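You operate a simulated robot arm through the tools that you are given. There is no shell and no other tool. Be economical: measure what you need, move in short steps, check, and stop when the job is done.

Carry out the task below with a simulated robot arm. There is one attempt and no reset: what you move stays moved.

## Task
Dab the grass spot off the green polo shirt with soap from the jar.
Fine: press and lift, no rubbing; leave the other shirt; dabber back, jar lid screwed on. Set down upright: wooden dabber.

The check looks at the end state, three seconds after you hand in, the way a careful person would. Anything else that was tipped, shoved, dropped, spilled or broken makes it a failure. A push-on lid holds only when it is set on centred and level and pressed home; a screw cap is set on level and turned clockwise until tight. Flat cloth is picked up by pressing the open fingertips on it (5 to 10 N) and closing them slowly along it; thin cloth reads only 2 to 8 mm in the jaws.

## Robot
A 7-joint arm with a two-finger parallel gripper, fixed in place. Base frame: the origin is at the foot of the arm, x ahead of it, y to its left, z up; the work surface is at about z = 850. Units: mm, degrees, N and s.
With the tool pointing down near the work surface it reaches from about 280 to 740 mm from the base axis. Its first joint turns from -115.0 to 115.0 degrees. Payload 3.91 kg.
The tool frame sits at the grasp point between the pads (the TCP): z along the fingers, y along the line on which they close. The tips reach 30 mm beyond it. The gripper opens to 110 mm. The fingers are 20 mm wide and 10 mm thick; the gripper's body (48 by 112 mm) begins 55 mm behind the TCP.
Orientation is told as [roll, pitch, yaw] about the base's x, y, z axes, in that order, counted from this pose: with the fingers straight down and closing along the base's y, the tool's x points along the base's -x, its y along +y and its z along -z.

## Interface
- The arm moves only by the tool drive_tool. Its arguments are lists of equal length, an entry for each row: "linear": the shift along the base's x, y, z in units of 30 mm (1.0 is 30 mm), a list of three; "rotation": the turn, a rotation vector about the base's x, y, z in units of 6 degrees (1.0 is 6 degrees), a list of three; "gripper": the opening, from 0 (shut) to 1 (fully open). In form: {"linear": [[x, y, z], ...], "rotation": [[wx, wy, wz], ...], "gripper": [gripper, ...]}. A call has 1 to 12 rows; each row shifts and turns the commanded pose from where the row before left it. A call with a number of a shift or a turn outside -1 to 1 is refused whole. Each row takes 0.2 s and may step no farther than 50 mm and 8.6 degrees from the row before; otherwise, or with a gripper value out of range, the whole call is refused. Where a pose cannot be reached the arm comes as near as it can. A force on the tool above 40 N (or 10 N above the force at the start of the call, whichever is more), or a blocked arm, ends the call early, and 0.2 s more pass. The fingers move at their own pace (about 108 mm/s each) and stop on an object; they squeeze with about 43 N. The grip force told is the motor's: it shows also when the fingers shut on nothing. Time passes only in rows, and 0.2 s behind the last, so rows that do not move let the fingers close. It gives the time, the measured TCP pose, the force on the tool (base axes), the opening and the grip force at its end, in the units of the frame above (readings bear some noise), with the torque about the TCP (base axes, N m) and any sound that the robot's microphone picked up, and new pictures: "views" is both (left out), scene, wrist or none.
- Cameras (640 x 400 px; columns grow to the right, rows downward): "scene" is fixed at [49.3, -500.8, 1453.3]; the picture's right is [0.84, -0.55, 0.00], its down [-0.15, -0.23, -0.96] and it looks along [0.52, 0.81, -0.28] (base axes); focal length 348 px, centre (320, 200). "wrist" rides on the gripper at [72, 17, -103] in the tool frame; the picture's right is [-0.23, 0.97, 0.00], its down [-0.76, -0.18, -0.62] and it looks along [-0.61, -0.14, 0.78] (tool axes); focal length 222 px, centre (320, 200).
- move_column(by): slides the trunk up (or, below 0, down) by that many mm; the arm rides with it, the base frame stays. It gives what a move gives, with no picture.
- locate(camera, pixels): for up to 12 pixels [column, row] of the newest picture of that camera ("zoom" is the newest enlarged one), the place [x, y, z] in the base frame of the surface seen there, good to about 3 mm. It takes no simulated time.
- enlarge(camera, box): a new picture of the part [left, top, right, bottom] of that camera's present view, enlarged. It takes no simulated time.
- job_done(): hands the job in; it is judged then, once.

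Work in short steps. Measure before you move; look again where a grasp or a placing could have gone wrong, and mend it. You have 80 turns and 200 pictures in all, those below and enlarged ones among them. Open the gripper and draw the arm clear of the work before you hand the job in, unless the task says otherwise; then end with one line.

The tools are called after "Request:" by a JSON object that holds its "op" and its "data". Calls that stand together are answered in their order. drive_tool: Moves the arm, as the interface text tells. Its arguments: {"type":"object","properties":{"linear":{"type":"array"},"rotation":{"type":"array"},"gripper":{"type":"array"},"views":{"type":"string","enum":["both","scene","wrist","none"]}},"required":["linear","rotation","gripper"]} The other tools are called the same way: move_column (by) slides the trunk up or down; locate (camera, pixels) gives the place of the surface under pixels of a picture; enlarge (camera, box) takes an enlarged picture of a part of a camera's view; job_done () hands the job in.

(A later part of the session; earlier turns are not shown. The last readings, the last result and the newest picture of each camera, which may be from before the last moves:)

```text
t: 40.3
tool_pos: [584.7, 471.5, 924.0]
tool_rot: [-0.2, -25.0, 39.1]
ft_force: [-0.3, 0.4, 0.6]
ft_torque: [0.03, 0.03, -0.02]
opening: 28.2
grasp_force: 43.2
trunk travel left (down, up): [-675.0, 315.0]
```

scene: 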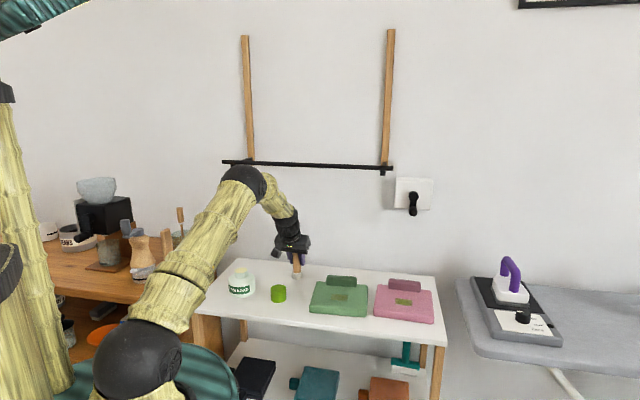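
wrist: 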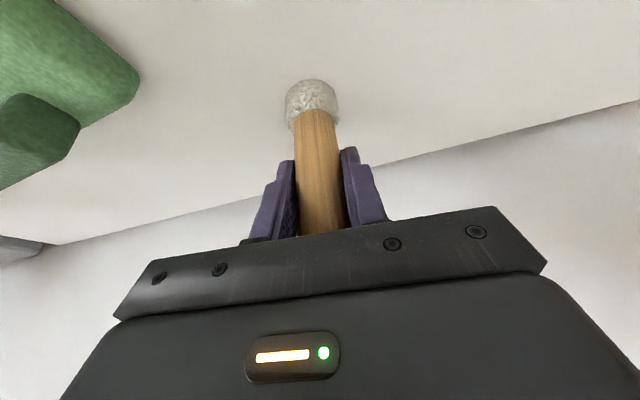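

Held at 28 mm; home TCP = (584.6, 472, 924.1), so the felt bottom is ~74 mm below the TCP. I lift, draw back from beneath the bar, then rise, and measure the jar mouth.

Request:
{"op": "drive_tool", "data": {"linear": [[0, 0, 0.5], [0, 0, 0.6], [-0.5, -0.3, 0.3], [-0.6, -0.3, 0.4], [-0.6, -0.3, 0.6], [-0.6, -0.2, 0.8], [-0.4, -0.1, 0.8], [0, 0, 0]], "rotation": [[0, 0, 0], [0, 0, 0], [0, 0, 0], [0, 0, 0], [0, 0, 0], [0, 0, 0], [0, 0, 0], [0, 0, 0]], "gripper": [0.1, 0.1, 0.1, 0.1, 0.1, 0.1, 0.1, 0.1]}}

Request:
{"op": "enlarge", "data": {"camera": "scene", "box": [215, 220, 335, 310]}}

Request:
{"op": "locate", "data": {"camera": "zoom", "pixels": [[134, 268], [120, 266], [150, 268], [134, 258], [134, 276], [134, 290]]}}

```text
t: 42.1
tool_pos: [503.5, 435.6, 1045.8]
tool_rot: [-0.2, -24.9, 39.2]
ft_force: [0.3, 0.5, 0.2]
ft_torque: [0.01, 0.02, 0.04]
opening: 28.4
grasp_force: 43.5
trunk travel left (down, up): [-675.0, 315.0]
```

scene: 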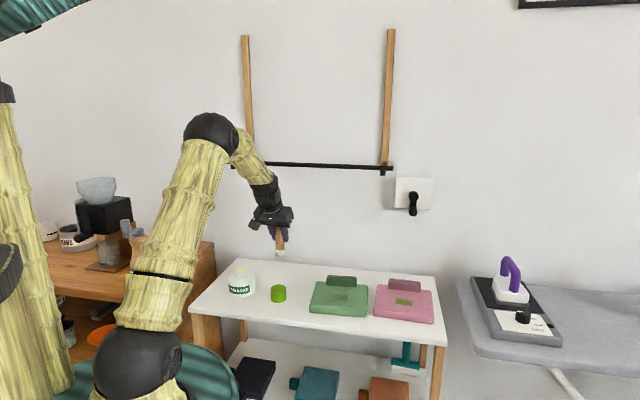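
wrist: 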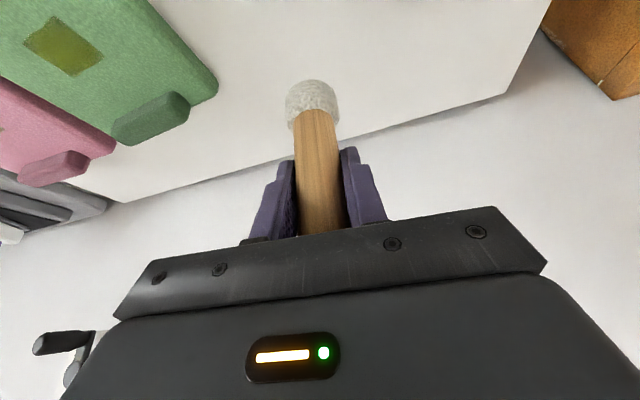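

```text
4.44 times, centred on (275, 265) of scene
```

zoom: 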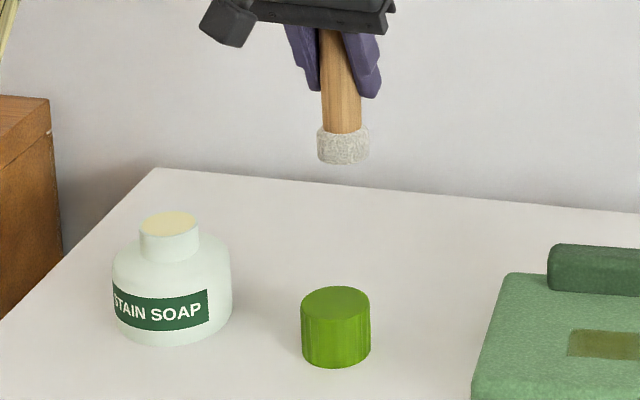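

```text
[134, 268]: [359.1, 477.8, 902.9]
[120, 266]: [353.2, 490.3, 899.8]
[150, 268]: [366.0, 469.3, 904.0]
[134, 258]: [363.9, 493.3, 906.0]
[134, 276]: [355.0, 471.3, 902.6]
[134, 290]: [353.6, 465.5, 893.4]
```

The mouth is at zoom (169,222). I measure it.

Request:
{"op": "locate", "data": {"camera": "zoom", "pixels": [[169, 222], [145, 224], [193, 222], [169, 214], [169, 231], [169, 245], [335, 298], [343, 158], [343, 140]]}}

```text
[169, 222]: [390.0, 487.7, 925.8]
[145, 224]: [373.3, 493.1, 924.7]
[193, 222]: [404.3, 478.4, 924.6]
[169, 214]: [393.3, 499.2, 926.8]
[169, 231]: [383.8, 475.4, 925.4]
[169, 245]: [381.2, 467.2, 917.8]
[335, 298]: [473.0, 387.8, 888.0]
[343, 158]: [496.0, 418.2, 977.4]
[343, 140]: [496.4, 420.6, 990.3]
```

Mouth centre ≈(389, 487.5), z≈925.5. I move the dabber above it at the present height.

Request:
{"op": "drive_tool", "data": {"linear": [[-0.6, 0.27, 0], [-0.7, 0.32, 0], [-0.7, 0.32, 0], [-0.7, 0.32, 0], [-0.7, 0.32, 0], [-0.42, 0.19, 0], [0, 0, -0.4], [0, 0, -0.3], [0, 0, 0]], "rotation": [[0, 0, 0], [0, 0, 0], [0, 0, 0], [0, 0, 0], [0, 0, 0], [0, 0, 0], [0, 0, 0], [0, 0, 0], [0, 0, 0]], "gripper": [0.1, 0.1, 0.1, 0.1, 0.1, 0.1, 0.1, 0.1, 0.1], "views": "both"}}

Request:
{"op": "enlarge", "data": {"camera": "scene", "box": [200, 230, 290, 300]}}

Request:
{"op": "enlarge", "data": {"camera": "wrist", "box": [250, 30, 390, 130]}}

```text
t: 44.1
tool_pos: [388.8, 488.0, 1025.1]
tool_rot: [-0.2, -25.0, 39.1]
ft_force: [-0.3, 0.9, -1.0]
ft_torque: [-0.01, 0.0, -0.03]
opening: 28.3
grasp_force: 42.9
trunk travel left (down, up): [-675.0, 315.0]
```

scene: 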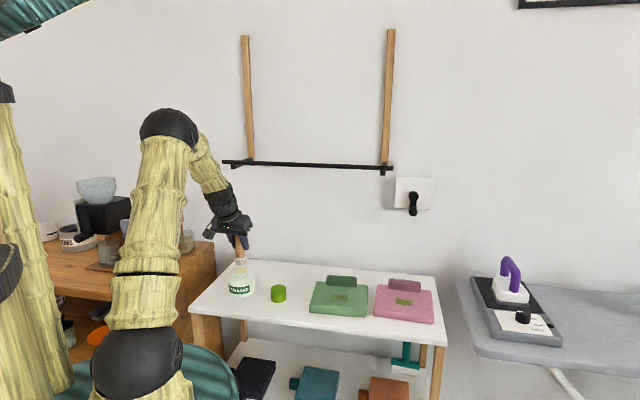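
wrist: 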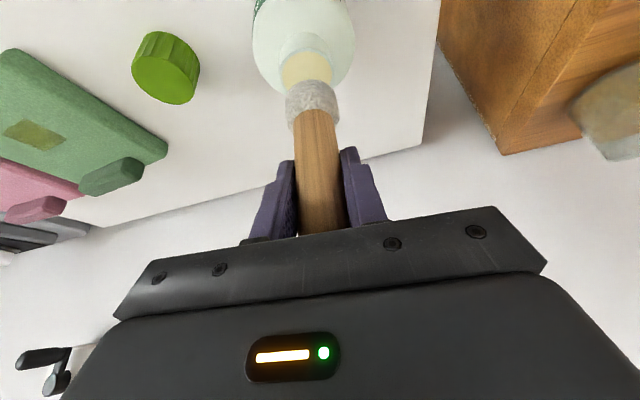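

```text
5.71 times, centred on (245, 265) of scene
```

zoom: 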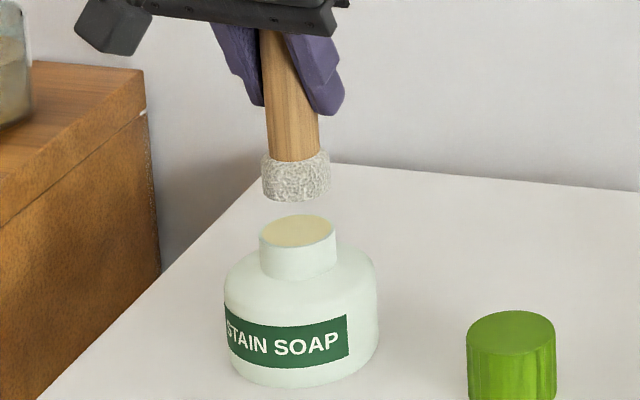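

```text
4.00 times, centred on (320, 80) of wrist
```

zoom: 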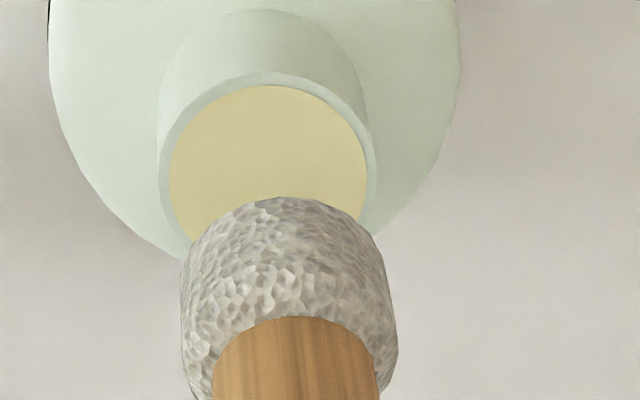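

The felt is aligned over the mouth (predicted mouth pixel (270,191) vs seen (269,185) in the zoom). I lower to near contact, then in small steps.

Request:
{"op": "drive_tool", "data": {"linear": [[0, 0, -0.35], [0, 0, -0.3], [0, 0, -0.07], [0, 0, -0.05], [0, 0, -0.05], [0, 0, 0]], "rotation": [[0, 0, 0], [0, 0, 0], [0, 0, 0], [0, 0, 0], [0, 0, 0], [0, 0, 0]], "gripper": [0.1, 0.1, 0.1, 0.1, 0.1, 0.1], "views": "none"}}

Request:
{"op": "enlarge", "data": {"camera": "scene", "box": [210, 240, 280, 300]}}

```text
t: 45.5
tool_pos: [390.8, 489.7, 999.6]
tool_rot: [-0.2, -25.1, 39.2]
ft_force: [0.4, -1.3, 3.7]
ft_torque: [0.02, 0.05, 0.0]
opening: 28.5
grasp_force: 43.4
trunk travel left (down, up): [-675.0, 315.0]
```

```text
6.67 times, centred on (245, 270) of scene
```

zoom: 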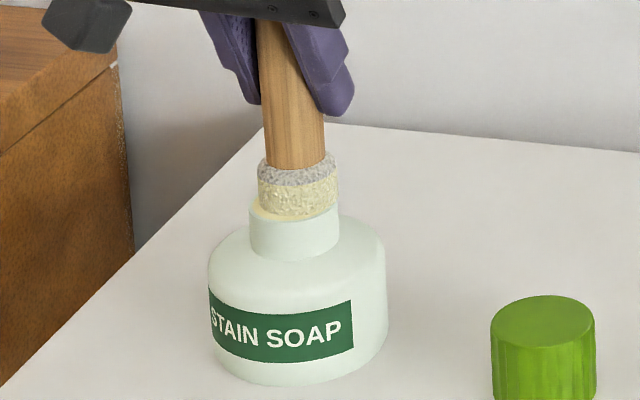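

The felt now shows soap (yellowish band), contact 3.7 N. I lift straight up, then look.

Request:
{"op": "drive_tool", "data": {"linear": [[0, 0, 0.15], [0, 0, 0.3], [0, 0, 0.5], [0, 0, 0.5], [0, 0, 0]], "rotation": [[0, 0, 0], [0, 0, 0], [0, 0, 0], [0, 0, 0], [0, 0, 0]], "gripper": [0.1, 0.1, 0.1, 0.1, 0.1], "views": "wrist"}}

Request:
{"op": "enlarge", "data": {"camera": "scene", "box": [200, 225, 300, 300]}}

Request:
{"op": "enlarge", "data": {"camera": "scene", "box": [300, 265, 390, 330]}}

```text
t: 46.7
tool_pos: [390.1, 486.6, 1042.9]
tool_rot: [-0.3, -25.0, 39.2]
ft_force: [0.6, -0.6, -0.6]
ft_torque: [0.01, -0.02, -0.01]
opening: 28.1
grasp_force: 43.1
trunk travel left (down, up): [-675.0, 315.0]
```

wrist: 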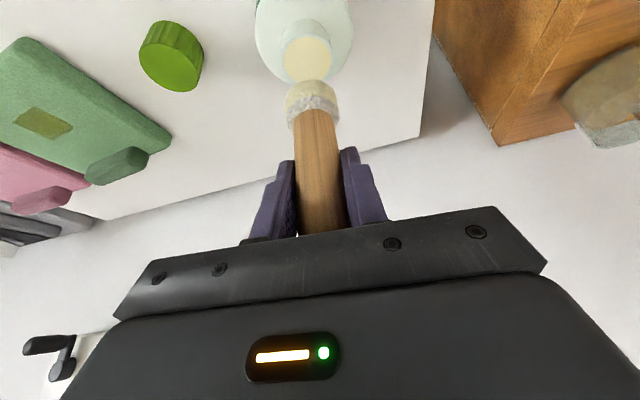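

```text
5.33 times, centred on (250, 262) of scene
```

zoom: 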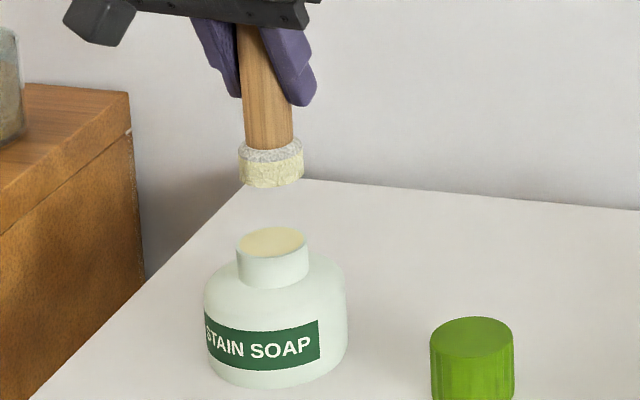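

```text
6.15 times, centred on (345, 298) of scene
```

zoom: 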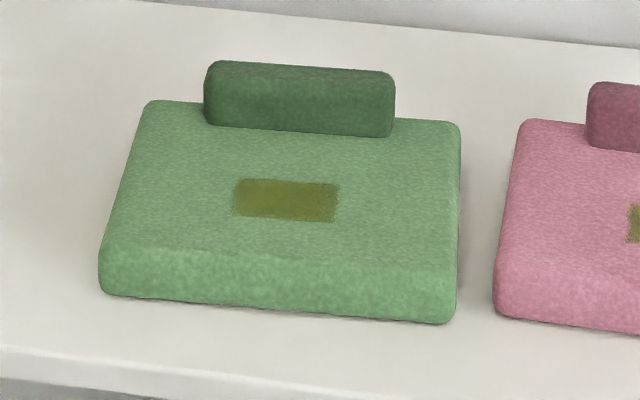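

The felt is soaped. I measure the grass spot corners in the zoom and carry the dabber toward it at this height.

Request:
{"op": "locate", "data": {"camera": "zoom", "pixels": [[286, 200], [238, 182], [338, 185], [335, 220], [233, 214], [300, 128], [400, 250]]}}

Request:
{"op": "drive_tool", "data": {"linear": [[0.5, -0.55, 0], [0.73, -0.8, 0], [0.73, -0.8, 0], [0.73, -0.8, 0], [0.73, -0.8, 0], [0.73, -0.8, 0], [0.73, -0.8, 0], [0.73, -0.8, 0], [0.73, -0.8, 0], [0.73, -0.8, 0], [0.3, -0.3, 0], [0, 0, 0]], "rotation": [[0, 0, 0], [0, 0, 0], [0, 0, 0], [0, 0, 0], [0, 0, 0], [0, 0, 0], [0, 0, 0], [0, 0, 0], [0, 0, 0], [0, 0, 0], [0, 0, 0], [0, 0, 0]], "gripper": [0.1, 0.1, 0.1, 0.1, 0.1, 0.1, 0.1, 0.1, 0.1, 0.1, 0.1, 0.1]}}

```text
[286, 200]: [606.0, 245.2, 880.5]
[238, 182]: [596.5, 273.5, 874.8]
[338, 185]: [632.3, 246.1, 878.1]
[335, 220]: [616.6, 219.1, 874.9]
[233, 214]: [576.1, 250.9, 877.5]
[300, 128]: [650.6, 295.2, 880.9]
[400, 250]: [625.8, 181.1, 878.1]
```

```text
t: 49.3
tool_pos: [610.2, 249.7, 1041.2]
tool_rot: [-0.3, -25.0, 39.1]
ft_force: [-0.8, -0.1, -0.9]
ft_torque: [-0.03, -0.02, -0.01]
opening: 28.1
grasp_force: 42.9
trunk travel left (down, up): [-675.0, 315.0]
```

scene: 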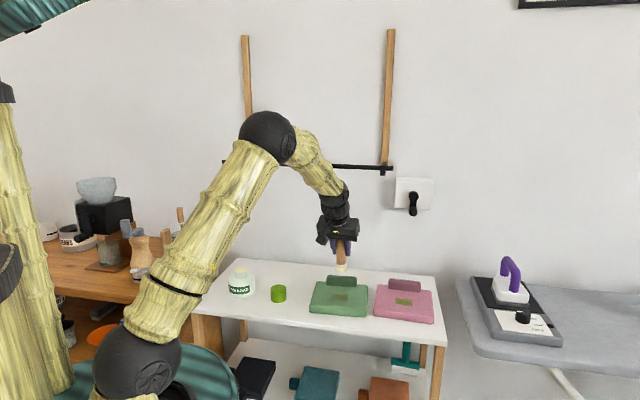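
wrist: 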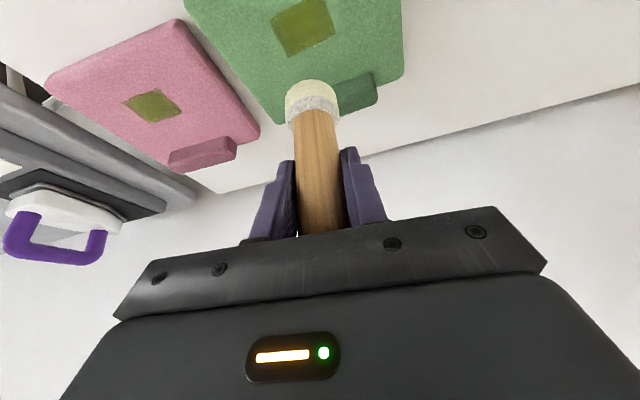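

Spot: about 45 × 30 mm, centre ≈(605.5, 247.3), z≈878, long side along (0.8,−0.6). I centre over it and lower to ~8 mm above.

Request:
{"op": "drive_tool", "data": {"linear": [[-0.15, -0.06, -0.5], [0, 0, -0.8], [0, 0, -0.8], [0, 0, -0.5], [0, 0, -0.1], [0, 0, 0]], "rotation": [[0, 0, 0], [0, 0, 0], [0, 0, 0], [0, 0, 0], [0, 0, 0], [0, 0, 0]], "gripper": [0.1, 0.1, 0.1, 0.1, 0.1, 0.1], "views": "wrist"}}

Request:
{"op": "enlarge", "data": {"camera": "scene", "box": [300, 250, 390, 330]}}

Request:
{"op": "enlarge", "data": {"camera": "wrist", "box": [250, 30, 390, 130]}}

```text
t: 50.7
tool_pos: [609.4, 244.0, 962.2]
tool_rot: [-0.2, -25.0, 39.2]
ft_force: [-1.1, 0.6, -0.6]
ft_torque: [-0.02, -0.02, 0.01]
opening: 28.3
grasp_force: 42.5
trunk travel left (down, up): [-675.0, 315.0]
```

wrist: 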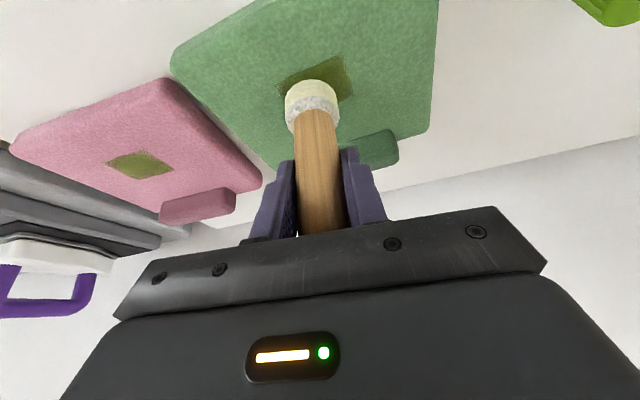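

```text
5.00 times, centred on (345, 290) of scene
```

zoom: 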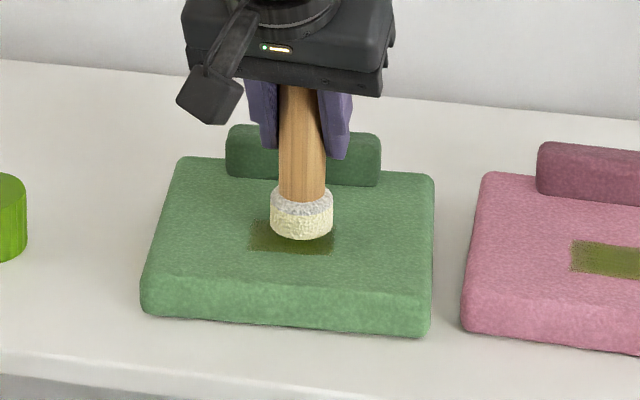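

```text
4.00 times, centred on (320, 80) of wrist
```

zoom: 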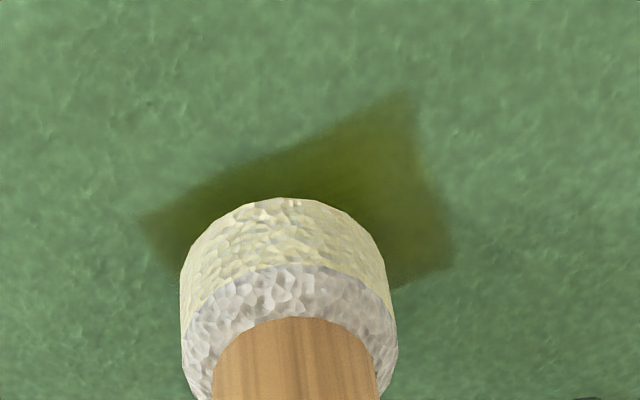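

The felt will land ~5 mm too far along the long side: I shift (−4.5, +2.5), lower in small steps, and press.

Request:
{"op": "drive_tool", "data": {"linear": [[-0.15, 0.083, 0], [0, 0, 0], [0, 0, -0.15], [0, 0, -0.08], [0, 0, -0.05], [0, 0, -0.05], [0, 0, -0.05], [0, 0, 0]], "rotation": [[0, 0, 0], [0, 0, 0], [0, 0, 0], [0, 0, 0], [0, 0, 0], [0, 0, 0], [0, 0, 0], [0, 0, 0]], "gripper": [0.1, 0.1, 0.1, 0.1, 0.1, 0.1, 0.1, 0.1], "views": "none"}}

```text
t: 52.5
tool_pos: [603.7, 247.3, 952.2]
tool_rot: [-0.3, -25.1, 39.1]
ft_force: [-2.4, -1.4, 7.9]
ft_torque: [0.09, 0.2, 0.01]
opening: 28.2
grasp_force: 43.5
trunk travel left (down, up): [-675.0, 315.0]
```

Pressed with 8 N. I hold briefly, lift straight up, and look.

Request:
{"op": "drive_tool", "data": {"linear": [[0, 0, 0], [0, 0, 0], [0, 0, 0.3], [0, 0, 0.5], [0, 0, 0.6], [0, 0, 0]], "rotation": [[0, 0, 0], [0, 0, 0], [0, 0, 0], [0, 0, 0], [0, 0, 0], [0, 0, 0]], "gripper": [0.1, 0.1, 0.1, 0.1, 0.1, 0.1], "views": "none"}}

Request:
{"op": "enlarge", "data": {"camera": "scene", "box": [300, 250, 390, 330]}}

Request:
{"op": "enlarge", "data": {"camera": "wrist", "box": [220, 0, 400, 130]}}

```text
t: 53.9
tool_pos: [601.2, 248.6, 992.7]
tool_rot: [-0.2, -25.0, 39.1]
ft_force: [-0.6, -0.2, -0.6]
ft_torque: [-0.01, 0.02, 0.0]
opening: 28.2
grasp_force: 42.9
trunk travel left (down, up): [-675.0, 315.0]
```

```text
5.00 times, centred on (345, 290) of scene
```

zoom: 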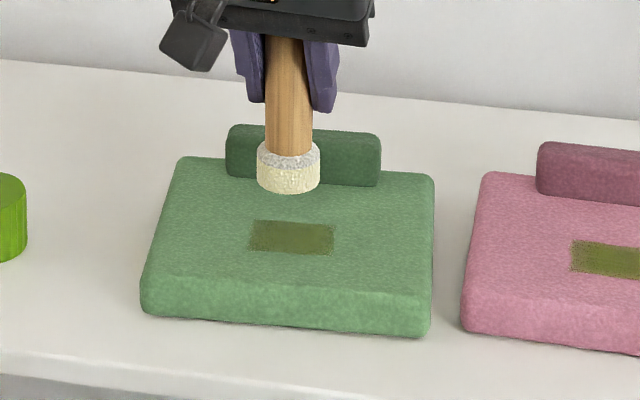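

```text
3.08 times, centred on (310, 65) of wrist
```

zoom: 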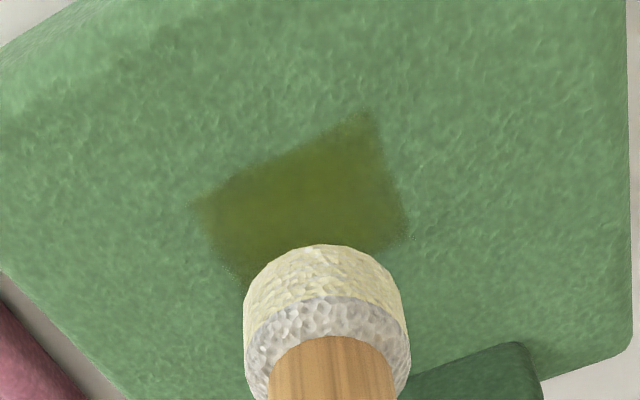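

The spot faded evenly after one press (compare the pink shirt's). I repeat press-and-lift at the same place, two more dabs in this call.

Request:
{"op": "drive_tool", "data": {"linear": [[0.03, 0, -0.7], [0, 0, -0.5], [0, 0, -0.2], [0, 0, 0], [0, 0, 0], [0, 0, 0.4], [0, 0, 0.4], [0, 0, -0.5], [0, 0, -0.3], [0, 0, 0], [0, 0, 0], [0, 0, 0.8]], "rotation": [[0, 0, 0], [0, 0, 0], [0, 0, 0], [0, 0, 0], [0, 0, 0], [0, 0, 0], [0, 0, 0], [0, 0, 0], [0, 0, 0], [0, 0, 0], [0, 0, 0], [0, 0, 0]], "gripper": [0.1, 0.1, 0.1, 0.1, 0.1, 0.1, 0.1, 0.1, 0.1, 0.1, 0.1, 0.1], "views": "none"}}

Request:
{"op": "enlarge", "data": {"camera": "scene", "box": [300, 250, 390, 330]}}

Request:
{"op": "enlarge", "data": {"camera": "wrist", "box": [220, 0, 400, 130]}}

```text
t: 56.5
tool_pos: [603.5, 246.4, 974.1]
tool_rot: [-0.3, -25.0, 39.1]
ft_force: [-0.1, 0.1, -0.3]
ft_torque: [-0.06, 0.01, 0.0]
opening: 28.2
grasp_force: 42.9
trunk travel left (down, up): [-675.0, 315.0]
```

```text
5.00 times, centred on (345, 290) of scene
```

zoom: 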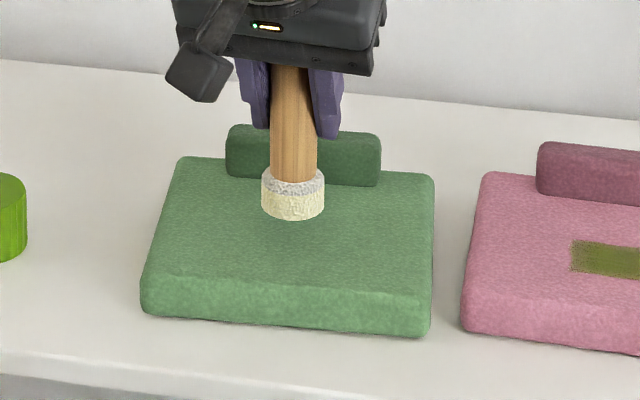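

```text
3.08 times, centred on (310, 65) of wrist
```

zoom: 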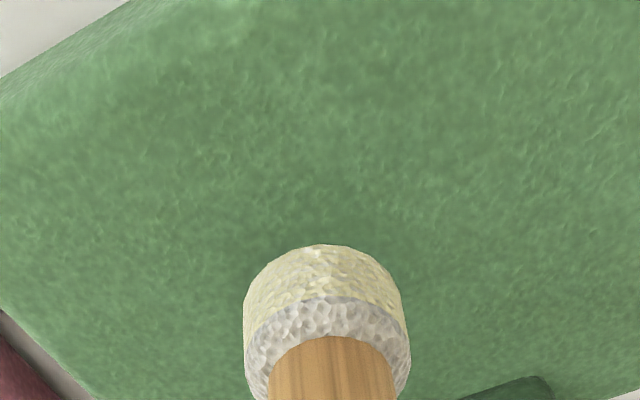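

The grass spot is gone. I lift and carry the dabber back toward its place via (550, 440), staying away from the bar.

Request:
{"op": "drive_tool", "data": {"linear": [[0, 0, 0.4], [0, 0, 0.4], [-0.22, 0.8, 0], [-0.22, 0.8, 0], [-0.22, 0.8, 0], [-0.22, 0.8, 0], [-0.22, 0.8, 0], [-0.22, 0.8, 0], [-0.22, 0.8, -0.3], [-0.22, 0.8, -0.4], [0, 0, -0.4], [0, 0, 0]], "rotation": [[0, 0, 0], [0, 0, 0], [0, 0, 0], [0, 0, 0], [0, 0, 0], [0, 0, 0], [0, 0, 0], [0, 0, 0], [0, 0, 0], [0, 0, 0], [0, 0, 0], [0, 0, 0]], "gripper": [0.1, 0.1, 0.1, 0.1, 0.1, 0.1, 0.1, 0.1, 0.1, 0.1, 0.1, 0.1]}}

```text
t: 59.1
tool_pos: [551.0, 439.5, 965.9]
tool_rot: [-0.1, -25.0, 39.1]
ft_force: [0.0, 1.3, -1.5]
ft_torque: [-0.03, 0.02, -0.02]
opening: 28.2
grasp_force: 43.3
trunk travel left (down, up): [-675.0, 315.0]
```

scene: 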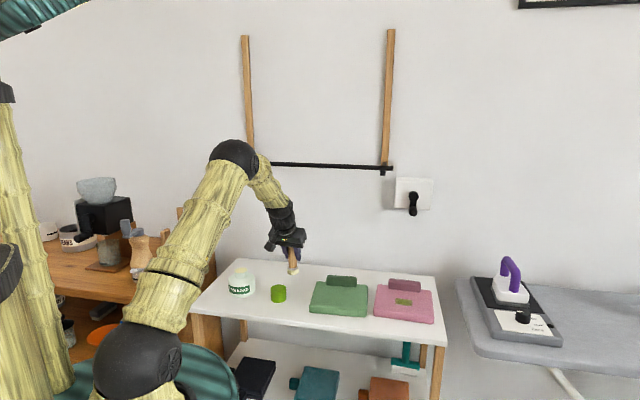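
wrist: 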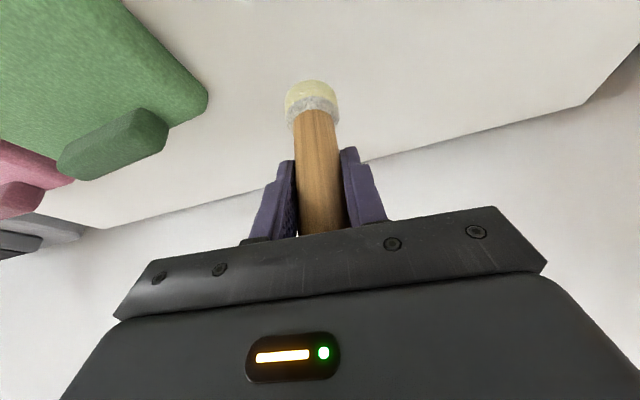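

I move (33.5, 32) to its home and lower to z≈927, just above the surface.

Request:
{"op": "drive_tool", "data": {"linear": [[0.4, 0.4, -0.1], [0.4, 0.4, -0.2], [0.32, 0.27, -0.3], [0, 0, -0.4], [0, 0, -0.28], [0, 0, 0], [0, 0, 0]], "rotation": [[0, 0, 0], [0, 0, 0], [0, 0, 0], [0, 0, 0], [0, 0, 0], [0, 0, 0], [0, 0, 0]], "gripper": [0.1, 0.1, 0.1, 0.1, 0.1, 0.1, 0.1], "views": "none"}}

```text
t: 60.7
tool_pos: [584.5, 471.0, 927.5]
tool_rot: [-0.2, -25.0, 39.2]
ft_force: [0.5, 0.2, -0.1]
ft_torque: [0.0, 0.01, -0.01]
opening: 28.1
grasp_force: 42.6
trunk travel left (down, up): [-675.0, 315.0]
```

In place, ~3 mm above. I lower in 1 mm steps to contact.

Request:
{"op": "drive_tool", "data": {"linear": [[0, 0, -0.05], [0, 0, -0.04], [0, 0, -0.04], [0, 0, 0], [0, 0, 0]], "rotation": [[0, 0, 0], [0, 0, 0], [0, 0, 0], [0, 0, 0], [0, 0, 0]], "gripper": [0.1, 0.1, 0.1, 0.1, 0.1], "views": "none"}}

Request:
{"op": "enlarge", "data": {"camera": "scene", "box": [250, 220, 350, 290]}}

```text
t: 61.9
tool_pos: [585.7, 471.7, 922.7]
tool_rot: [-0.2, -25.1, 39.1]
ft_force: [0.4, 0.3, 3.8]
ft_torque: [0.12, 0.04, 0.04]
opening: 28.2
grasp_force: 42.6
trunk travel left (down, up): [-675.0, 315.0]
```

```text
5.71 times, centred on (300, 255) of scene
```

zoom: 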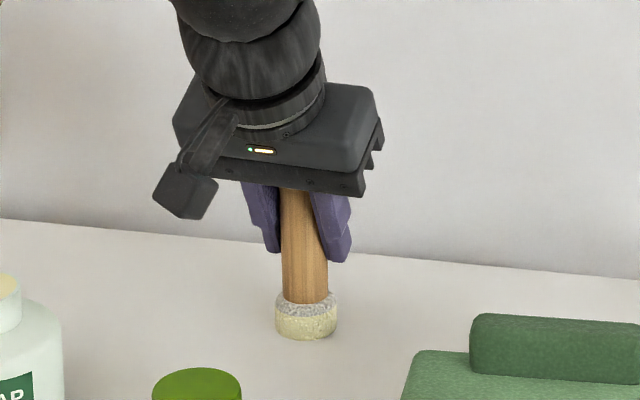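

It stands on the table (3.8 N). I open slowly.

Request:
{"op": "drive_tool", "data": {"linear": [[0, 0, 0], [0, 0, 0], [0, 0, 0], [0, 0, 0], [0, 0, 0], [0, 0, 0], [0, 0, 0]], "rotation": [[0, 0, 0], [0, 0, 0], [0, 0, 0], [0, 0, 0], [0, 0, 0], [0, 0, 0], [0, 0, 0]], "gripper": [0.26, 0.28, 0.32, 0.4, 0.6, 0.9, 0.9], "views": "none"}}

Request:
{"op": "enlarge", "data": {"camera": "scene", "box": [250, 220, 350, 290]}}

Request:
{"op": "enlarge", "data": {"camera": "wrist", "box": [160, 50, 480, 250]}}

```text
t: 63.5
tool_pos: [585.9, 471.1, 923.1]
tool_rot: [-0.2, -25.0, 39.1]
ft_force: [0.2, 0.1, -0.4]
ft_torque: [-0.03, 0.03, -0.03]
opening: 98.9
grasp_force: 0.0
trunk travel left (down, up): [-675.0, 315.0]
```

```text
5.71 times, centred on (300, 255) of scene
```

zoom: 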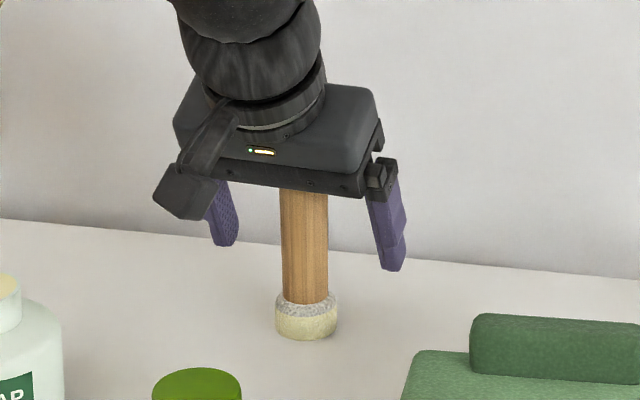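

```text
2.00 times, centred on (320, 150) of wrist
```

zoom: 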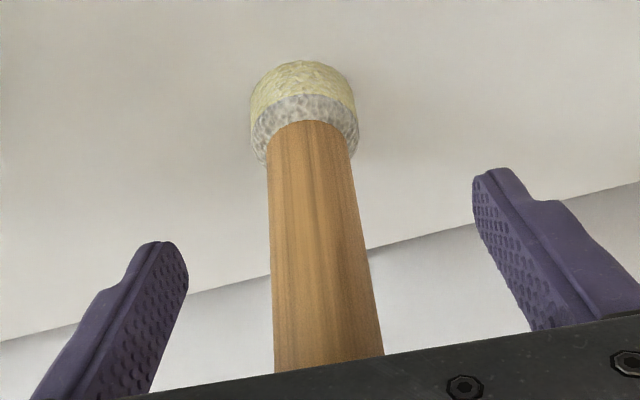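

The dabber stands upright and released. I retreat radially, rising once clear, then restore the trunk by +100.

Request:
{"op": "drive_tool", "data": {"linear": [[-0.4, -0.32, 0], [-0.6, -0.48, 0], [-0.6, -0.48, 0], [-0.6, -0.48, 0.2], [-0.6, -0.45, 0.5], [0, 0, 0.5], [0, 0, 0]], "rotation": [[0, 0, 0], [0, 0, 0], [0, 0, 0], [0, 0, 0], [0, 0, 0], [0, 0, 0], [0, 0, 0]], "gripper": [0.9, 0.9, 0.9, 0.9, 0.9, 0.9, 0.9], "views": "both"}}

Request:
{"op": "move_column", "data": {"by": 100}}

```text
t: 65.1
tool_pos: [502.3, 405.2, 960.0]
tool_rot: [-0.2, -25.1, 39.0]
ft_force: [0.3, 0.5, 0.3]
ft_torque: [-0.01, 0.01, 0.02]
opening: 99.0
grasp_force: 0.0
trunk travel left (down, up): [-675.0, 315.0]
```

scene: 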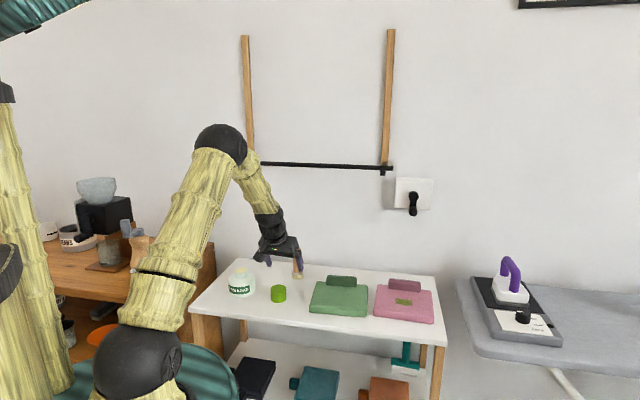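
wrist: 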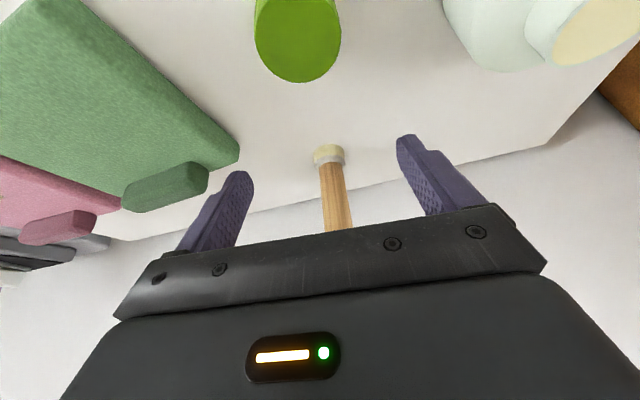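

```text
t: 66.4
tool_pos: [500.7, 405.1, 1060.1]
tool_rot: [-0.3, -25.0, 39.1]
ft_force: [0.0, -0.5, -0.2]
ft_torque: [0.02, 0.03, -0.02]
opening: 98.9
grasp_force: 0.1
trunk travel left (down, up): [-775.0, 215.0]
```

All stands. I undo the tilt, move over the lid at (469.5, 380.5) and yaw toward +80.

Request:
{"op": "drive_tool", "data": {"linear": [[-0.2, -0.16, -0.2], [-0.2, -0.16, -0.2], [-0.2, -0.16, -0.3], [-0.2, -0.16, -0.3], [-0.24, -0.18, -0.3], [0, 0, -0.3], [0, 0, -0.2], [0, 0, 0], [0, 0, 0], [0, 0, 0], [0, 0, 0], [0, 0, 0]], "rotation": [[-0.52, 0.65, 0], [-0.52, 0.65, 0], [-0.52, 0.65, 0], [-0.52, 0.65, 0], [-0.52, 0.65, 0], [0, 0, 1], [0, 0, 1], [0, 0, 1], [0, 0, 1], [0, 0, 1], [0, 0, 1], [0, 0, 1]], "gripper": [0.9, 0.9, 0.9, 0.9, 0.9, 0.9, 0.9, 0.9, 0.9, 0.9, 0.9, 0.9], "views": "none"}}

Request:
{"op": "drive_tool", "data": {"linear": [[0, 0, 0], [0, 0, 0], [0, 0, 0], [0, 0, 0], [0, 0, 0], [0, 0, 0]], "rotation": [[0, 0, 1], [0, 0, 1], [0, 0, 1], [0, 0, 1], [0, 0, 1], [0, 0, 0]], "gripper": [0.9, 0.9, 0.9, 0.9, 0.9, 0.9], "views": "wrist"}}

```text
t: 69.0
tool_pos: [469.8, 380.8, 1004.9]
tool_rot: [0.0, -0.2, 81.1]
ft_force: [-0.5, -0.2, 0.7]
ft_torque: [0.0, -0.02, 0.0]
opening: 99.0
grasp_force: 0.0
trunk travel left (down, up): [-775.0, 215.0]
```

```text
t: 70.4
tool_pos: [469.9, 380.3, 1006.0]
tool_rot: [0.0, -0.1, 111.1]
ft_force: [0.5, -0.4, -1.2]
ft_torque: [-0.02, 0.03, 0.02]
opening: 98.7
grasp_force: 0.0
trunk travel left (down, up): [-775.0, 215.0]
```

wrist: 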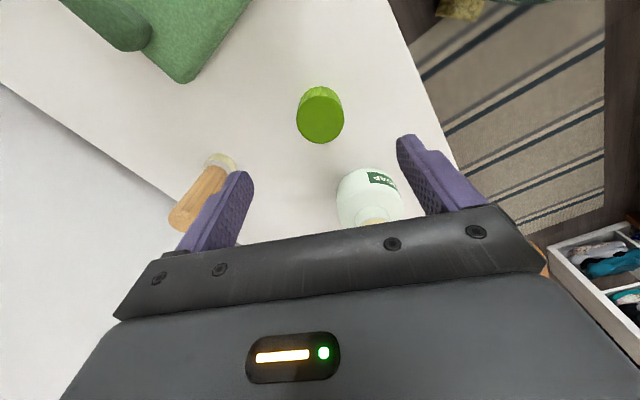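

Same pose as when I put the lid down. I descend to z≈883 around it.

Request:
{"op": "drive_tool", "data": {"linear": [[0, 0, -0.6], [0, 0, -0.8], [0, 0, -0.8], [0, 0, -0.8], [0, 0, -0.6], [0, 0, -0.4], [0, 0, -0.07], [0, 0, 0]], "rotation": [[0, 0, 0], [0, 0, 0], [0, 0, 0], [0, 0, 0], [0, 0, 0], [0, 0, 0], [0, 0, 0], [0, 0, 0]], "gripper": [0.9, 0.9, 0.9, 0.9, 0.9, 0.9, 0.9, 0.9], "views": "wrist"}}

```text
t: 72.2
tool_pos: [470.5, 381.2, 883.4]
tool_rot: [0.0, 0.0, 111.1]
ft_force: [0.4, -0.4, -0.3]
ft_torque: [0.0, 0.01, -0.02]
opening: 98.9
grasp_force: 0.1
trunk travel left (down, up): [-775.0, 215.0]
```

wrist: 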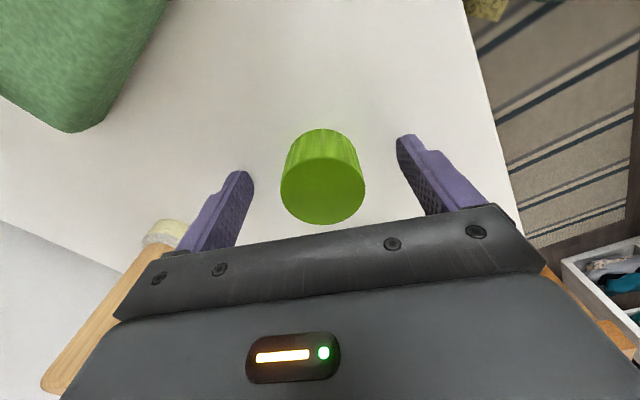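

Centred (lid 281–364, fingers 250–400). I close, then lift.

Request:
{"op": "drive_tool", "data": {"linear": [[0, 0, 0], [0, 0, 0], [0, 0, 0], [0, 0, 0], [0, 0, 0], [0, 0, 0.2], [0, 0, 0.6], [0, 0, 0.9], [0, 0, 0.9], [0, 0, 0.9], [0, 0, 0.6], [0, 0, 0]], "rotation": [[0, 0, 0], [0, 0, 0], [0, 0, 0], [0, 0, 0], [0, 0, 0], [0, 0, 0], [0, 0, 0], [0, 0, 0], [0, 0, 0], [0, 0, 0], [0, 0, 0], [0, 0, 0]], "gripper": [0.55, 0.47, 0.42, 0.35, 0.3, 0.3, 0.3, 0.3, 0.3, 0.3, 0.3, 0.3], "views": "wrist"}}

Request:
{"op": "enlarge", "data": {"camera": "scene", "box": [210, 220, 330, 310]}}

```text
t: 74.8
tool_pos: [470.2, 381.2, 1006.2]
tool_rot: [-0.1, -0.1, 111.1]
ft_force: [1.0, -0.5, 0.2]
ft_torque: [0.01, -0.06, 0.02]
opening: 48.5
grasp_force: 42.8
trunk travel left (down, up): [-775.0, 215.0]
```

wrist: 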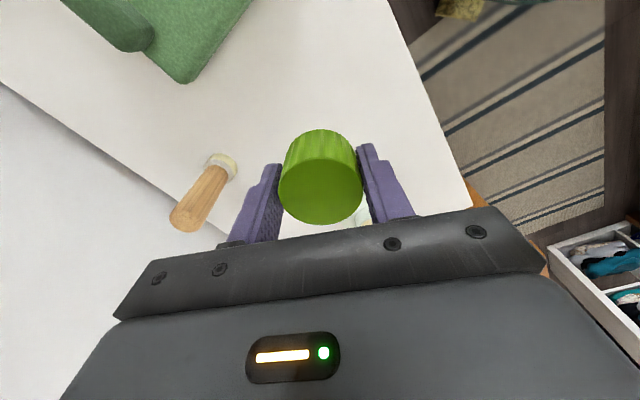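

```text
4.44 times, centred on (270, 265) of scene
```

zoom: 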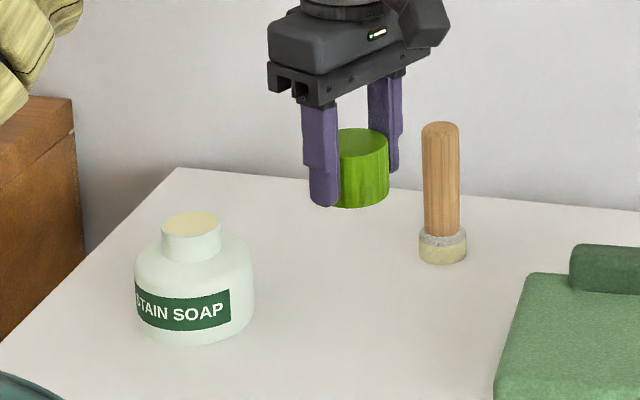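

Lid held level. I carry it over the jar at (390, 488) while winding the wrist counter-clockwise to leave room to screw clockwise.

Request:
{"op": "drive_tool", "data": {"linear": [[-0.243, 0.324, 0], [-0.243, 0.324, 0], [-0.243, 0.324, 0], [-0.243, 0.324, 0], [-0.243, 0.324, 0], [-0.243, 0.324, 0], [-0.243, 0.324, 0], [-0.243, 0.324, 0], [-0.243, 0.324, 0], [-0.243, 0.324, 0], [-0.243, 0.324, 0], [0, 0, 0]], "rotation": [[0, 0, 1], [0, 0, 1], [0, 0, 1], [0, 0, 1], [0, 0, 1], [0, 0, 1], [0, 0, 1], [0, 0, 1], [0, 0, 1], [0, 0, 1], [0, 0, 1], [0, 0, 1]], "gripper": [0.3, 0.3, 0.3, 0.3, 0.3, 0.3, 0.3, 0.3, 0.3, 0.3, 0.3, 0.3], "views": "none"}}

Request:
{"op": "drive_tool", "data": {"linear": [[0, 0, 0], [0, 0, 0], [0, 0, 0], [0, 0, 0], [0, 0, 0], [0, 0, 0], [0, 0, 0], [0, 0, 0], [0, 0, 0], [0, 0, 0]], "rotation": [[0, 0, 1], [0, 0, 1], [0, 0, 1], [0, 0, 1], [0, 0, 1], [0, 0, 1], [0, 0, 1], [0, 0, 1], [0, 0, 0], [0, 0, 0]], "gripper": [0.3, 0.3, 0.3, 0.3, 0.3, 0.3, 0.3, 0.3, 0.3, 0.3], "views": "both"}}

Request:
{"op": "enlarge", "data": {"camera": "scene", "box": [200, 230, 290, 300]}}

```text
t: 77.4
tool_pos: [391.0, 487.0, 1006.1]
tool_rot: [0.0, -0.2, -176.8]
ft_force: [0.6, -0.4, -0.3]
ft_torque: [-0.03, 0.0, -0.01]
opening: 48.3
grasp_force: 43.1
trunk travel left (down, up): [-775.0, 215.0]
```

```text
t: 79.6
tool_pos: [388.7, 487.5, 1006.5]
tool_rot: [0.1, -0.1, -128.9]
ft_force: [0.4, 0.7, -1.3]
ft_torque: [-0.02, 0.02, 0.04]
opening: 48.4
grasp_force: 42.8
trunk travel left (down, up): [-775.0, 215.0]
```

scene: 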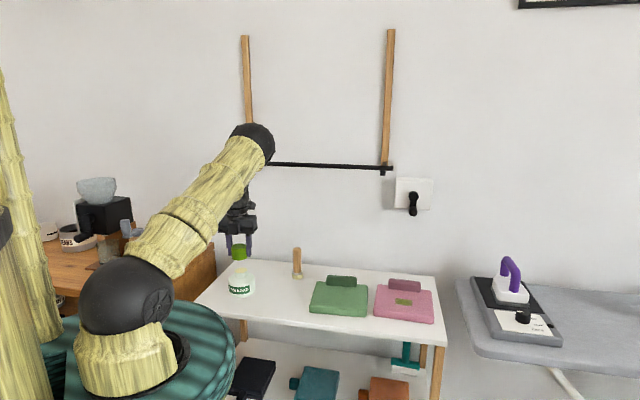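
wrist: 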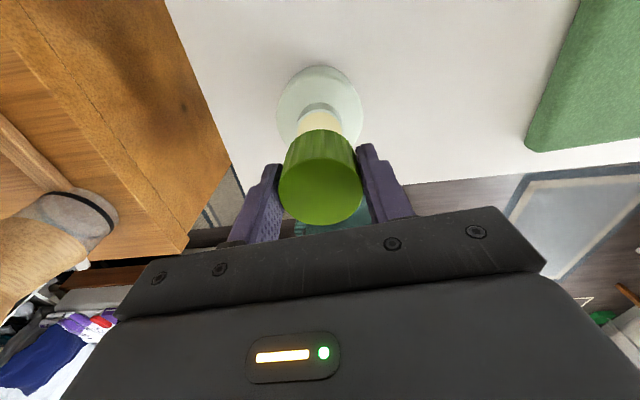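

```text
5.71 times, centred on (245, 265) of scene
```

zoom: 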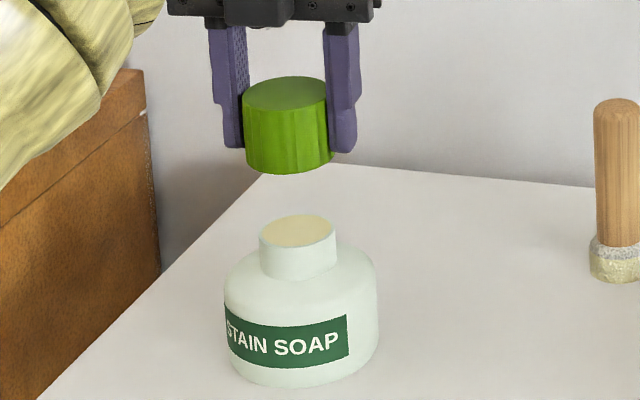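

I check the alignment in an enlarged wrist view: points on the tool axis must lie at column 320.

Request:
{"op": "enlarge", "data": {"camera": "wrist", "box": [260, 60, 380, 240]}}

Request:
{"op": "locate", "data": {"camera": "scene", "pixels": [[241, 269], [239, 246], [241, 273]]}}

```text
2.22 times, centred on (320, 150) of wrist
```

zoom: 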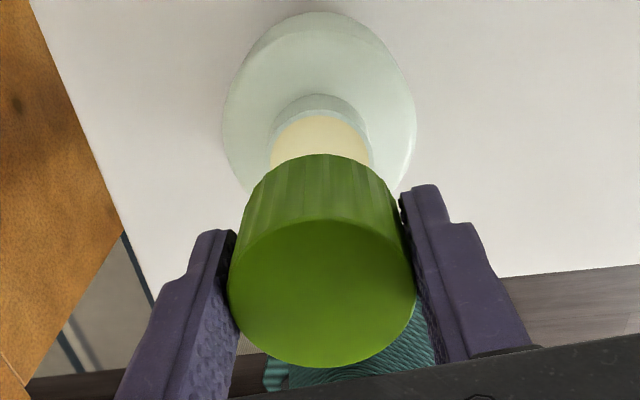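

```text
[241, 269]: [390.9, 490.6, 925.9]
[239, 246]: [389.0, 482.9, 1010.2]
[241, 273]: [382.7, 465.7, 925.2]
```

Aligned (neck centre 320, lid centre 321). I lower until the lid is just over the neck, checking forces.

Request:
{"op": "drive_tool", "data": {"linear": [[0.02, -0.01, -0.5], [0, 0, -0.5], [0, 0, -0.4], [0, 0, -0.2], [0, 0, -0.1], [0, 0, -0.1], [0, 0, 0]], "rotation": [[0, 0, 0], [0, 0, 0], [0, 0, 0], [0, 0, 0], [0, 0, 0], [0, 0, 0], [0, 0, 0]], "gripper": [0.3, 0.3, 0.3, 0.3, 0.3, 0.3, 0.3], "views": "none"}}

Request:
{"op": "enlarge", "data": {"camera": "scene", "box": [200, 230, 290, 300]}}

```text
t: 81.0
tool_pos: [391.9, 490.2, 953.6]
tool_rot: [-0.1, 0.2, -129.1]
ft_force: [-3.8, -1.1, 0.9]
ft_torque: [-0.12, 0.18, 0.01]
opening: 48.5
grasp_force: 42.5
trunk travel left (down, up): [-775.0, 215.0]
stopped in row 7: the force on the tool passed its limit at 42 N (the readings are from after the stop); the commanded pose is now the measured one
```

```text
5.71 times, centred on (245, 265) of scene
```

zoom: 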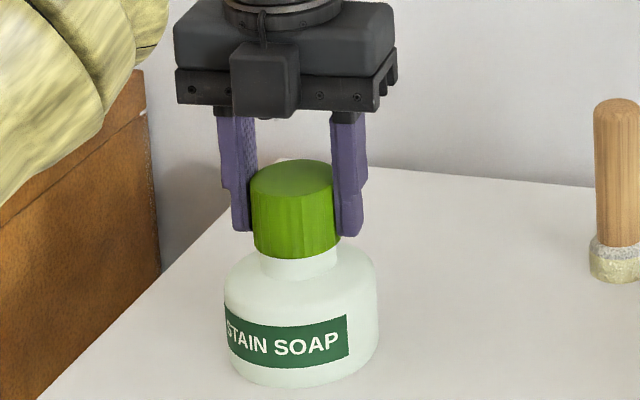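

The lid rim met the thread (bottom ≈920, ~5 mm over the neck), level, no slip. I turn clockwise with light downward feed.

Request:
{"op": "drive_tool", "data": {"linear": [[-0.02, -0.03, -0.03], [0, 0, -0.01], [0, 0, -0.01], [0, 0, -0.01], [0, 0, -0.01], [0, 0, -0.01], [0, 0, -0.01], [0, 0, -0.01]], "rotation": [[0, 0, 0], [0, 0, -1], [0, 0, -1], [0, 0, -1], [0, 0, -1], [0, 0, -1], [0, 0, -1], [0, 0, -1]], "gripper": [0.3, 0.3, 0.3, 0.3, 0.3, 0.3, 0.3, 0.3], "views": "wrist"}}

Request:
{"op": "enlarge", "data": {"camera": "scene", "box": [200, 230, 290, 300]}}

```text
t: 82.8
tool_pos: [391.0, 488.7, 953.8]
tool_rot: [0.0, 0.3, -171.1]
ft_force: [0.9, 0.3, -0.1]
ft_torque: [-0.01, -0.02, -0.02]
opening: 48.3
grasp_force: 43.4
trunk travel left (down, up): [-775.0, 215.0]
```

wrist: 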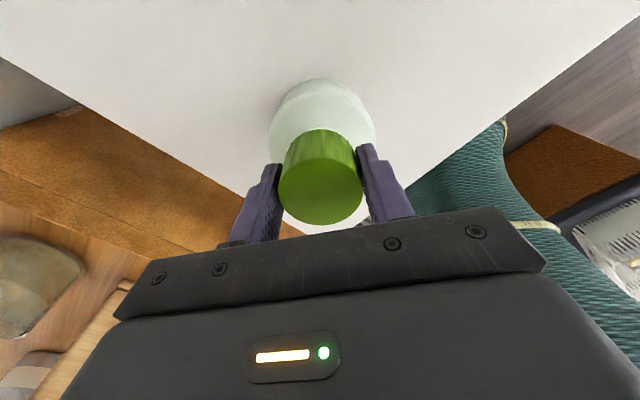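

```text
5.71 times, centred on (245, 265) of scene
```

zoom: 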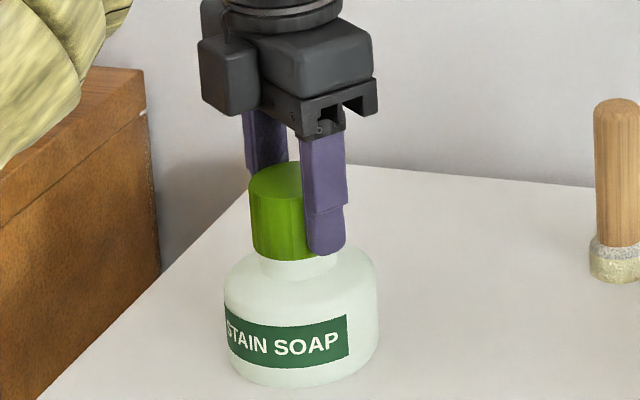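

No contact force now. I lower in 1 mm steps without turning to find where it seats.

Request:
{"op": "drive_tool", "data": {"linear": [[0, 0, -0.05], [0, 0, -0.05], [0, 0, -0.05], [0, 0, 0]], "rotation": [[0, 0, 0], [0, 0, 0], [0, 0, 0], [0, 0, 0]], "gripper": [0.3, 0.3, 0.3, 0.3], "views": "none"}}

```text
t: 83.8
tool_pos: [390.0, 488.5, 948.8]
tool_rot: [-0.1, 0.3, -171.0]
ft_force: [0.0, 1.0, -0.3]
ft_torque: [0.02, -0.01, -0.04]
opening: 48.1
grasp_force: 43.0
trunk travel left (down, up): [-775.0, 215.0]
```

No resistance at 948.8 — the lid is sliding over the neck. I continue down in small steps.

Request:
{"op": "drive_tool", "data": {"linear": [[0, 0, -0.04], [0, 0, -0.04], [0, 0, -0.04], [0, 0, 0]], "rotation": [[0, 0, 0], [0, 0, 0], [0, 0, 0], [0, 0, 0]], "gripper": [0.3, 0.3, 0.3, 0.3], "views": "none"}}

Request:
{"op": "enlarge", "data": {"camera": "scene", "box": [200, 230, 290, 300]}}

```text
t: 84.8
tool_pos: [390.7, 487.8, 944.9]
tool_rot: [-0.1, 0.5, -171.0]
ft_force: [0.0, -1.5, 10.2]
ft_torque: [-0.56, 0.49, 0.01]
opening: 48.3
grasp_force: 43.1
trunk travel left (down, up): [-775.0, 215.0]
```

```text
5.71 times, centred on (245, 265) of scene
```

zoom: 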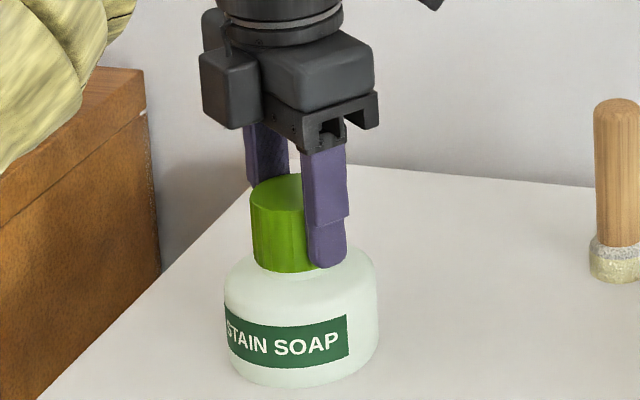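

Contact of 10 N at z≈945: the thread start. I turn clockwise with a small feed.

Request:
{"op": "drive_tool", "data": {"linear": [[0, 0, -0.005], [0, 0, -0.005], [0, 0, -0.005], [0, 0, -0.005], [0, 0, -0.005], [0, 0, -0.005], [0, 0, -0.005], [0, 0, -0.005], [0, 0, -0.005], [0, 0, -0.005]], "rotation": [[0, 0, -1], [0, 0, -1], [0, 0, -1], [0, 0, -1], [0, 0, -1], [0, 0, -1], [0, 0, -1], [0, 0, -1], [0, 0, -1], [0, 0, -1]], "gripper": [0.3, 0.3, 0.3, 0.3, 0.3, 0.3, 0.3, 0.3, 0.3, 0.3], "views": "none"}}

Request:
{"op": "enlarge", "data": {"camera": "scene", "box": [200, 230, 290, 300]}}

```text
t: 87.0
tool_pos: [389.8, 485.8, 944.9]
tool_rot: [0.1, 0.5, 128.9]
ft_force: [-6.4, -8.6, 11.2]
ft_torque: [-0.25, 0.22, 0.01]
opening: 48.1
grasp_force: 43.4
trunk travel left (down, up): [-775.0, 215.0]
```

```text
5.71 times, centred on (245, 265) of scene
```

zoom: 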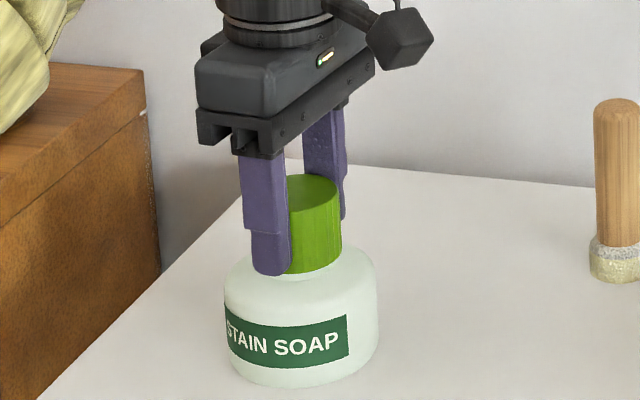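

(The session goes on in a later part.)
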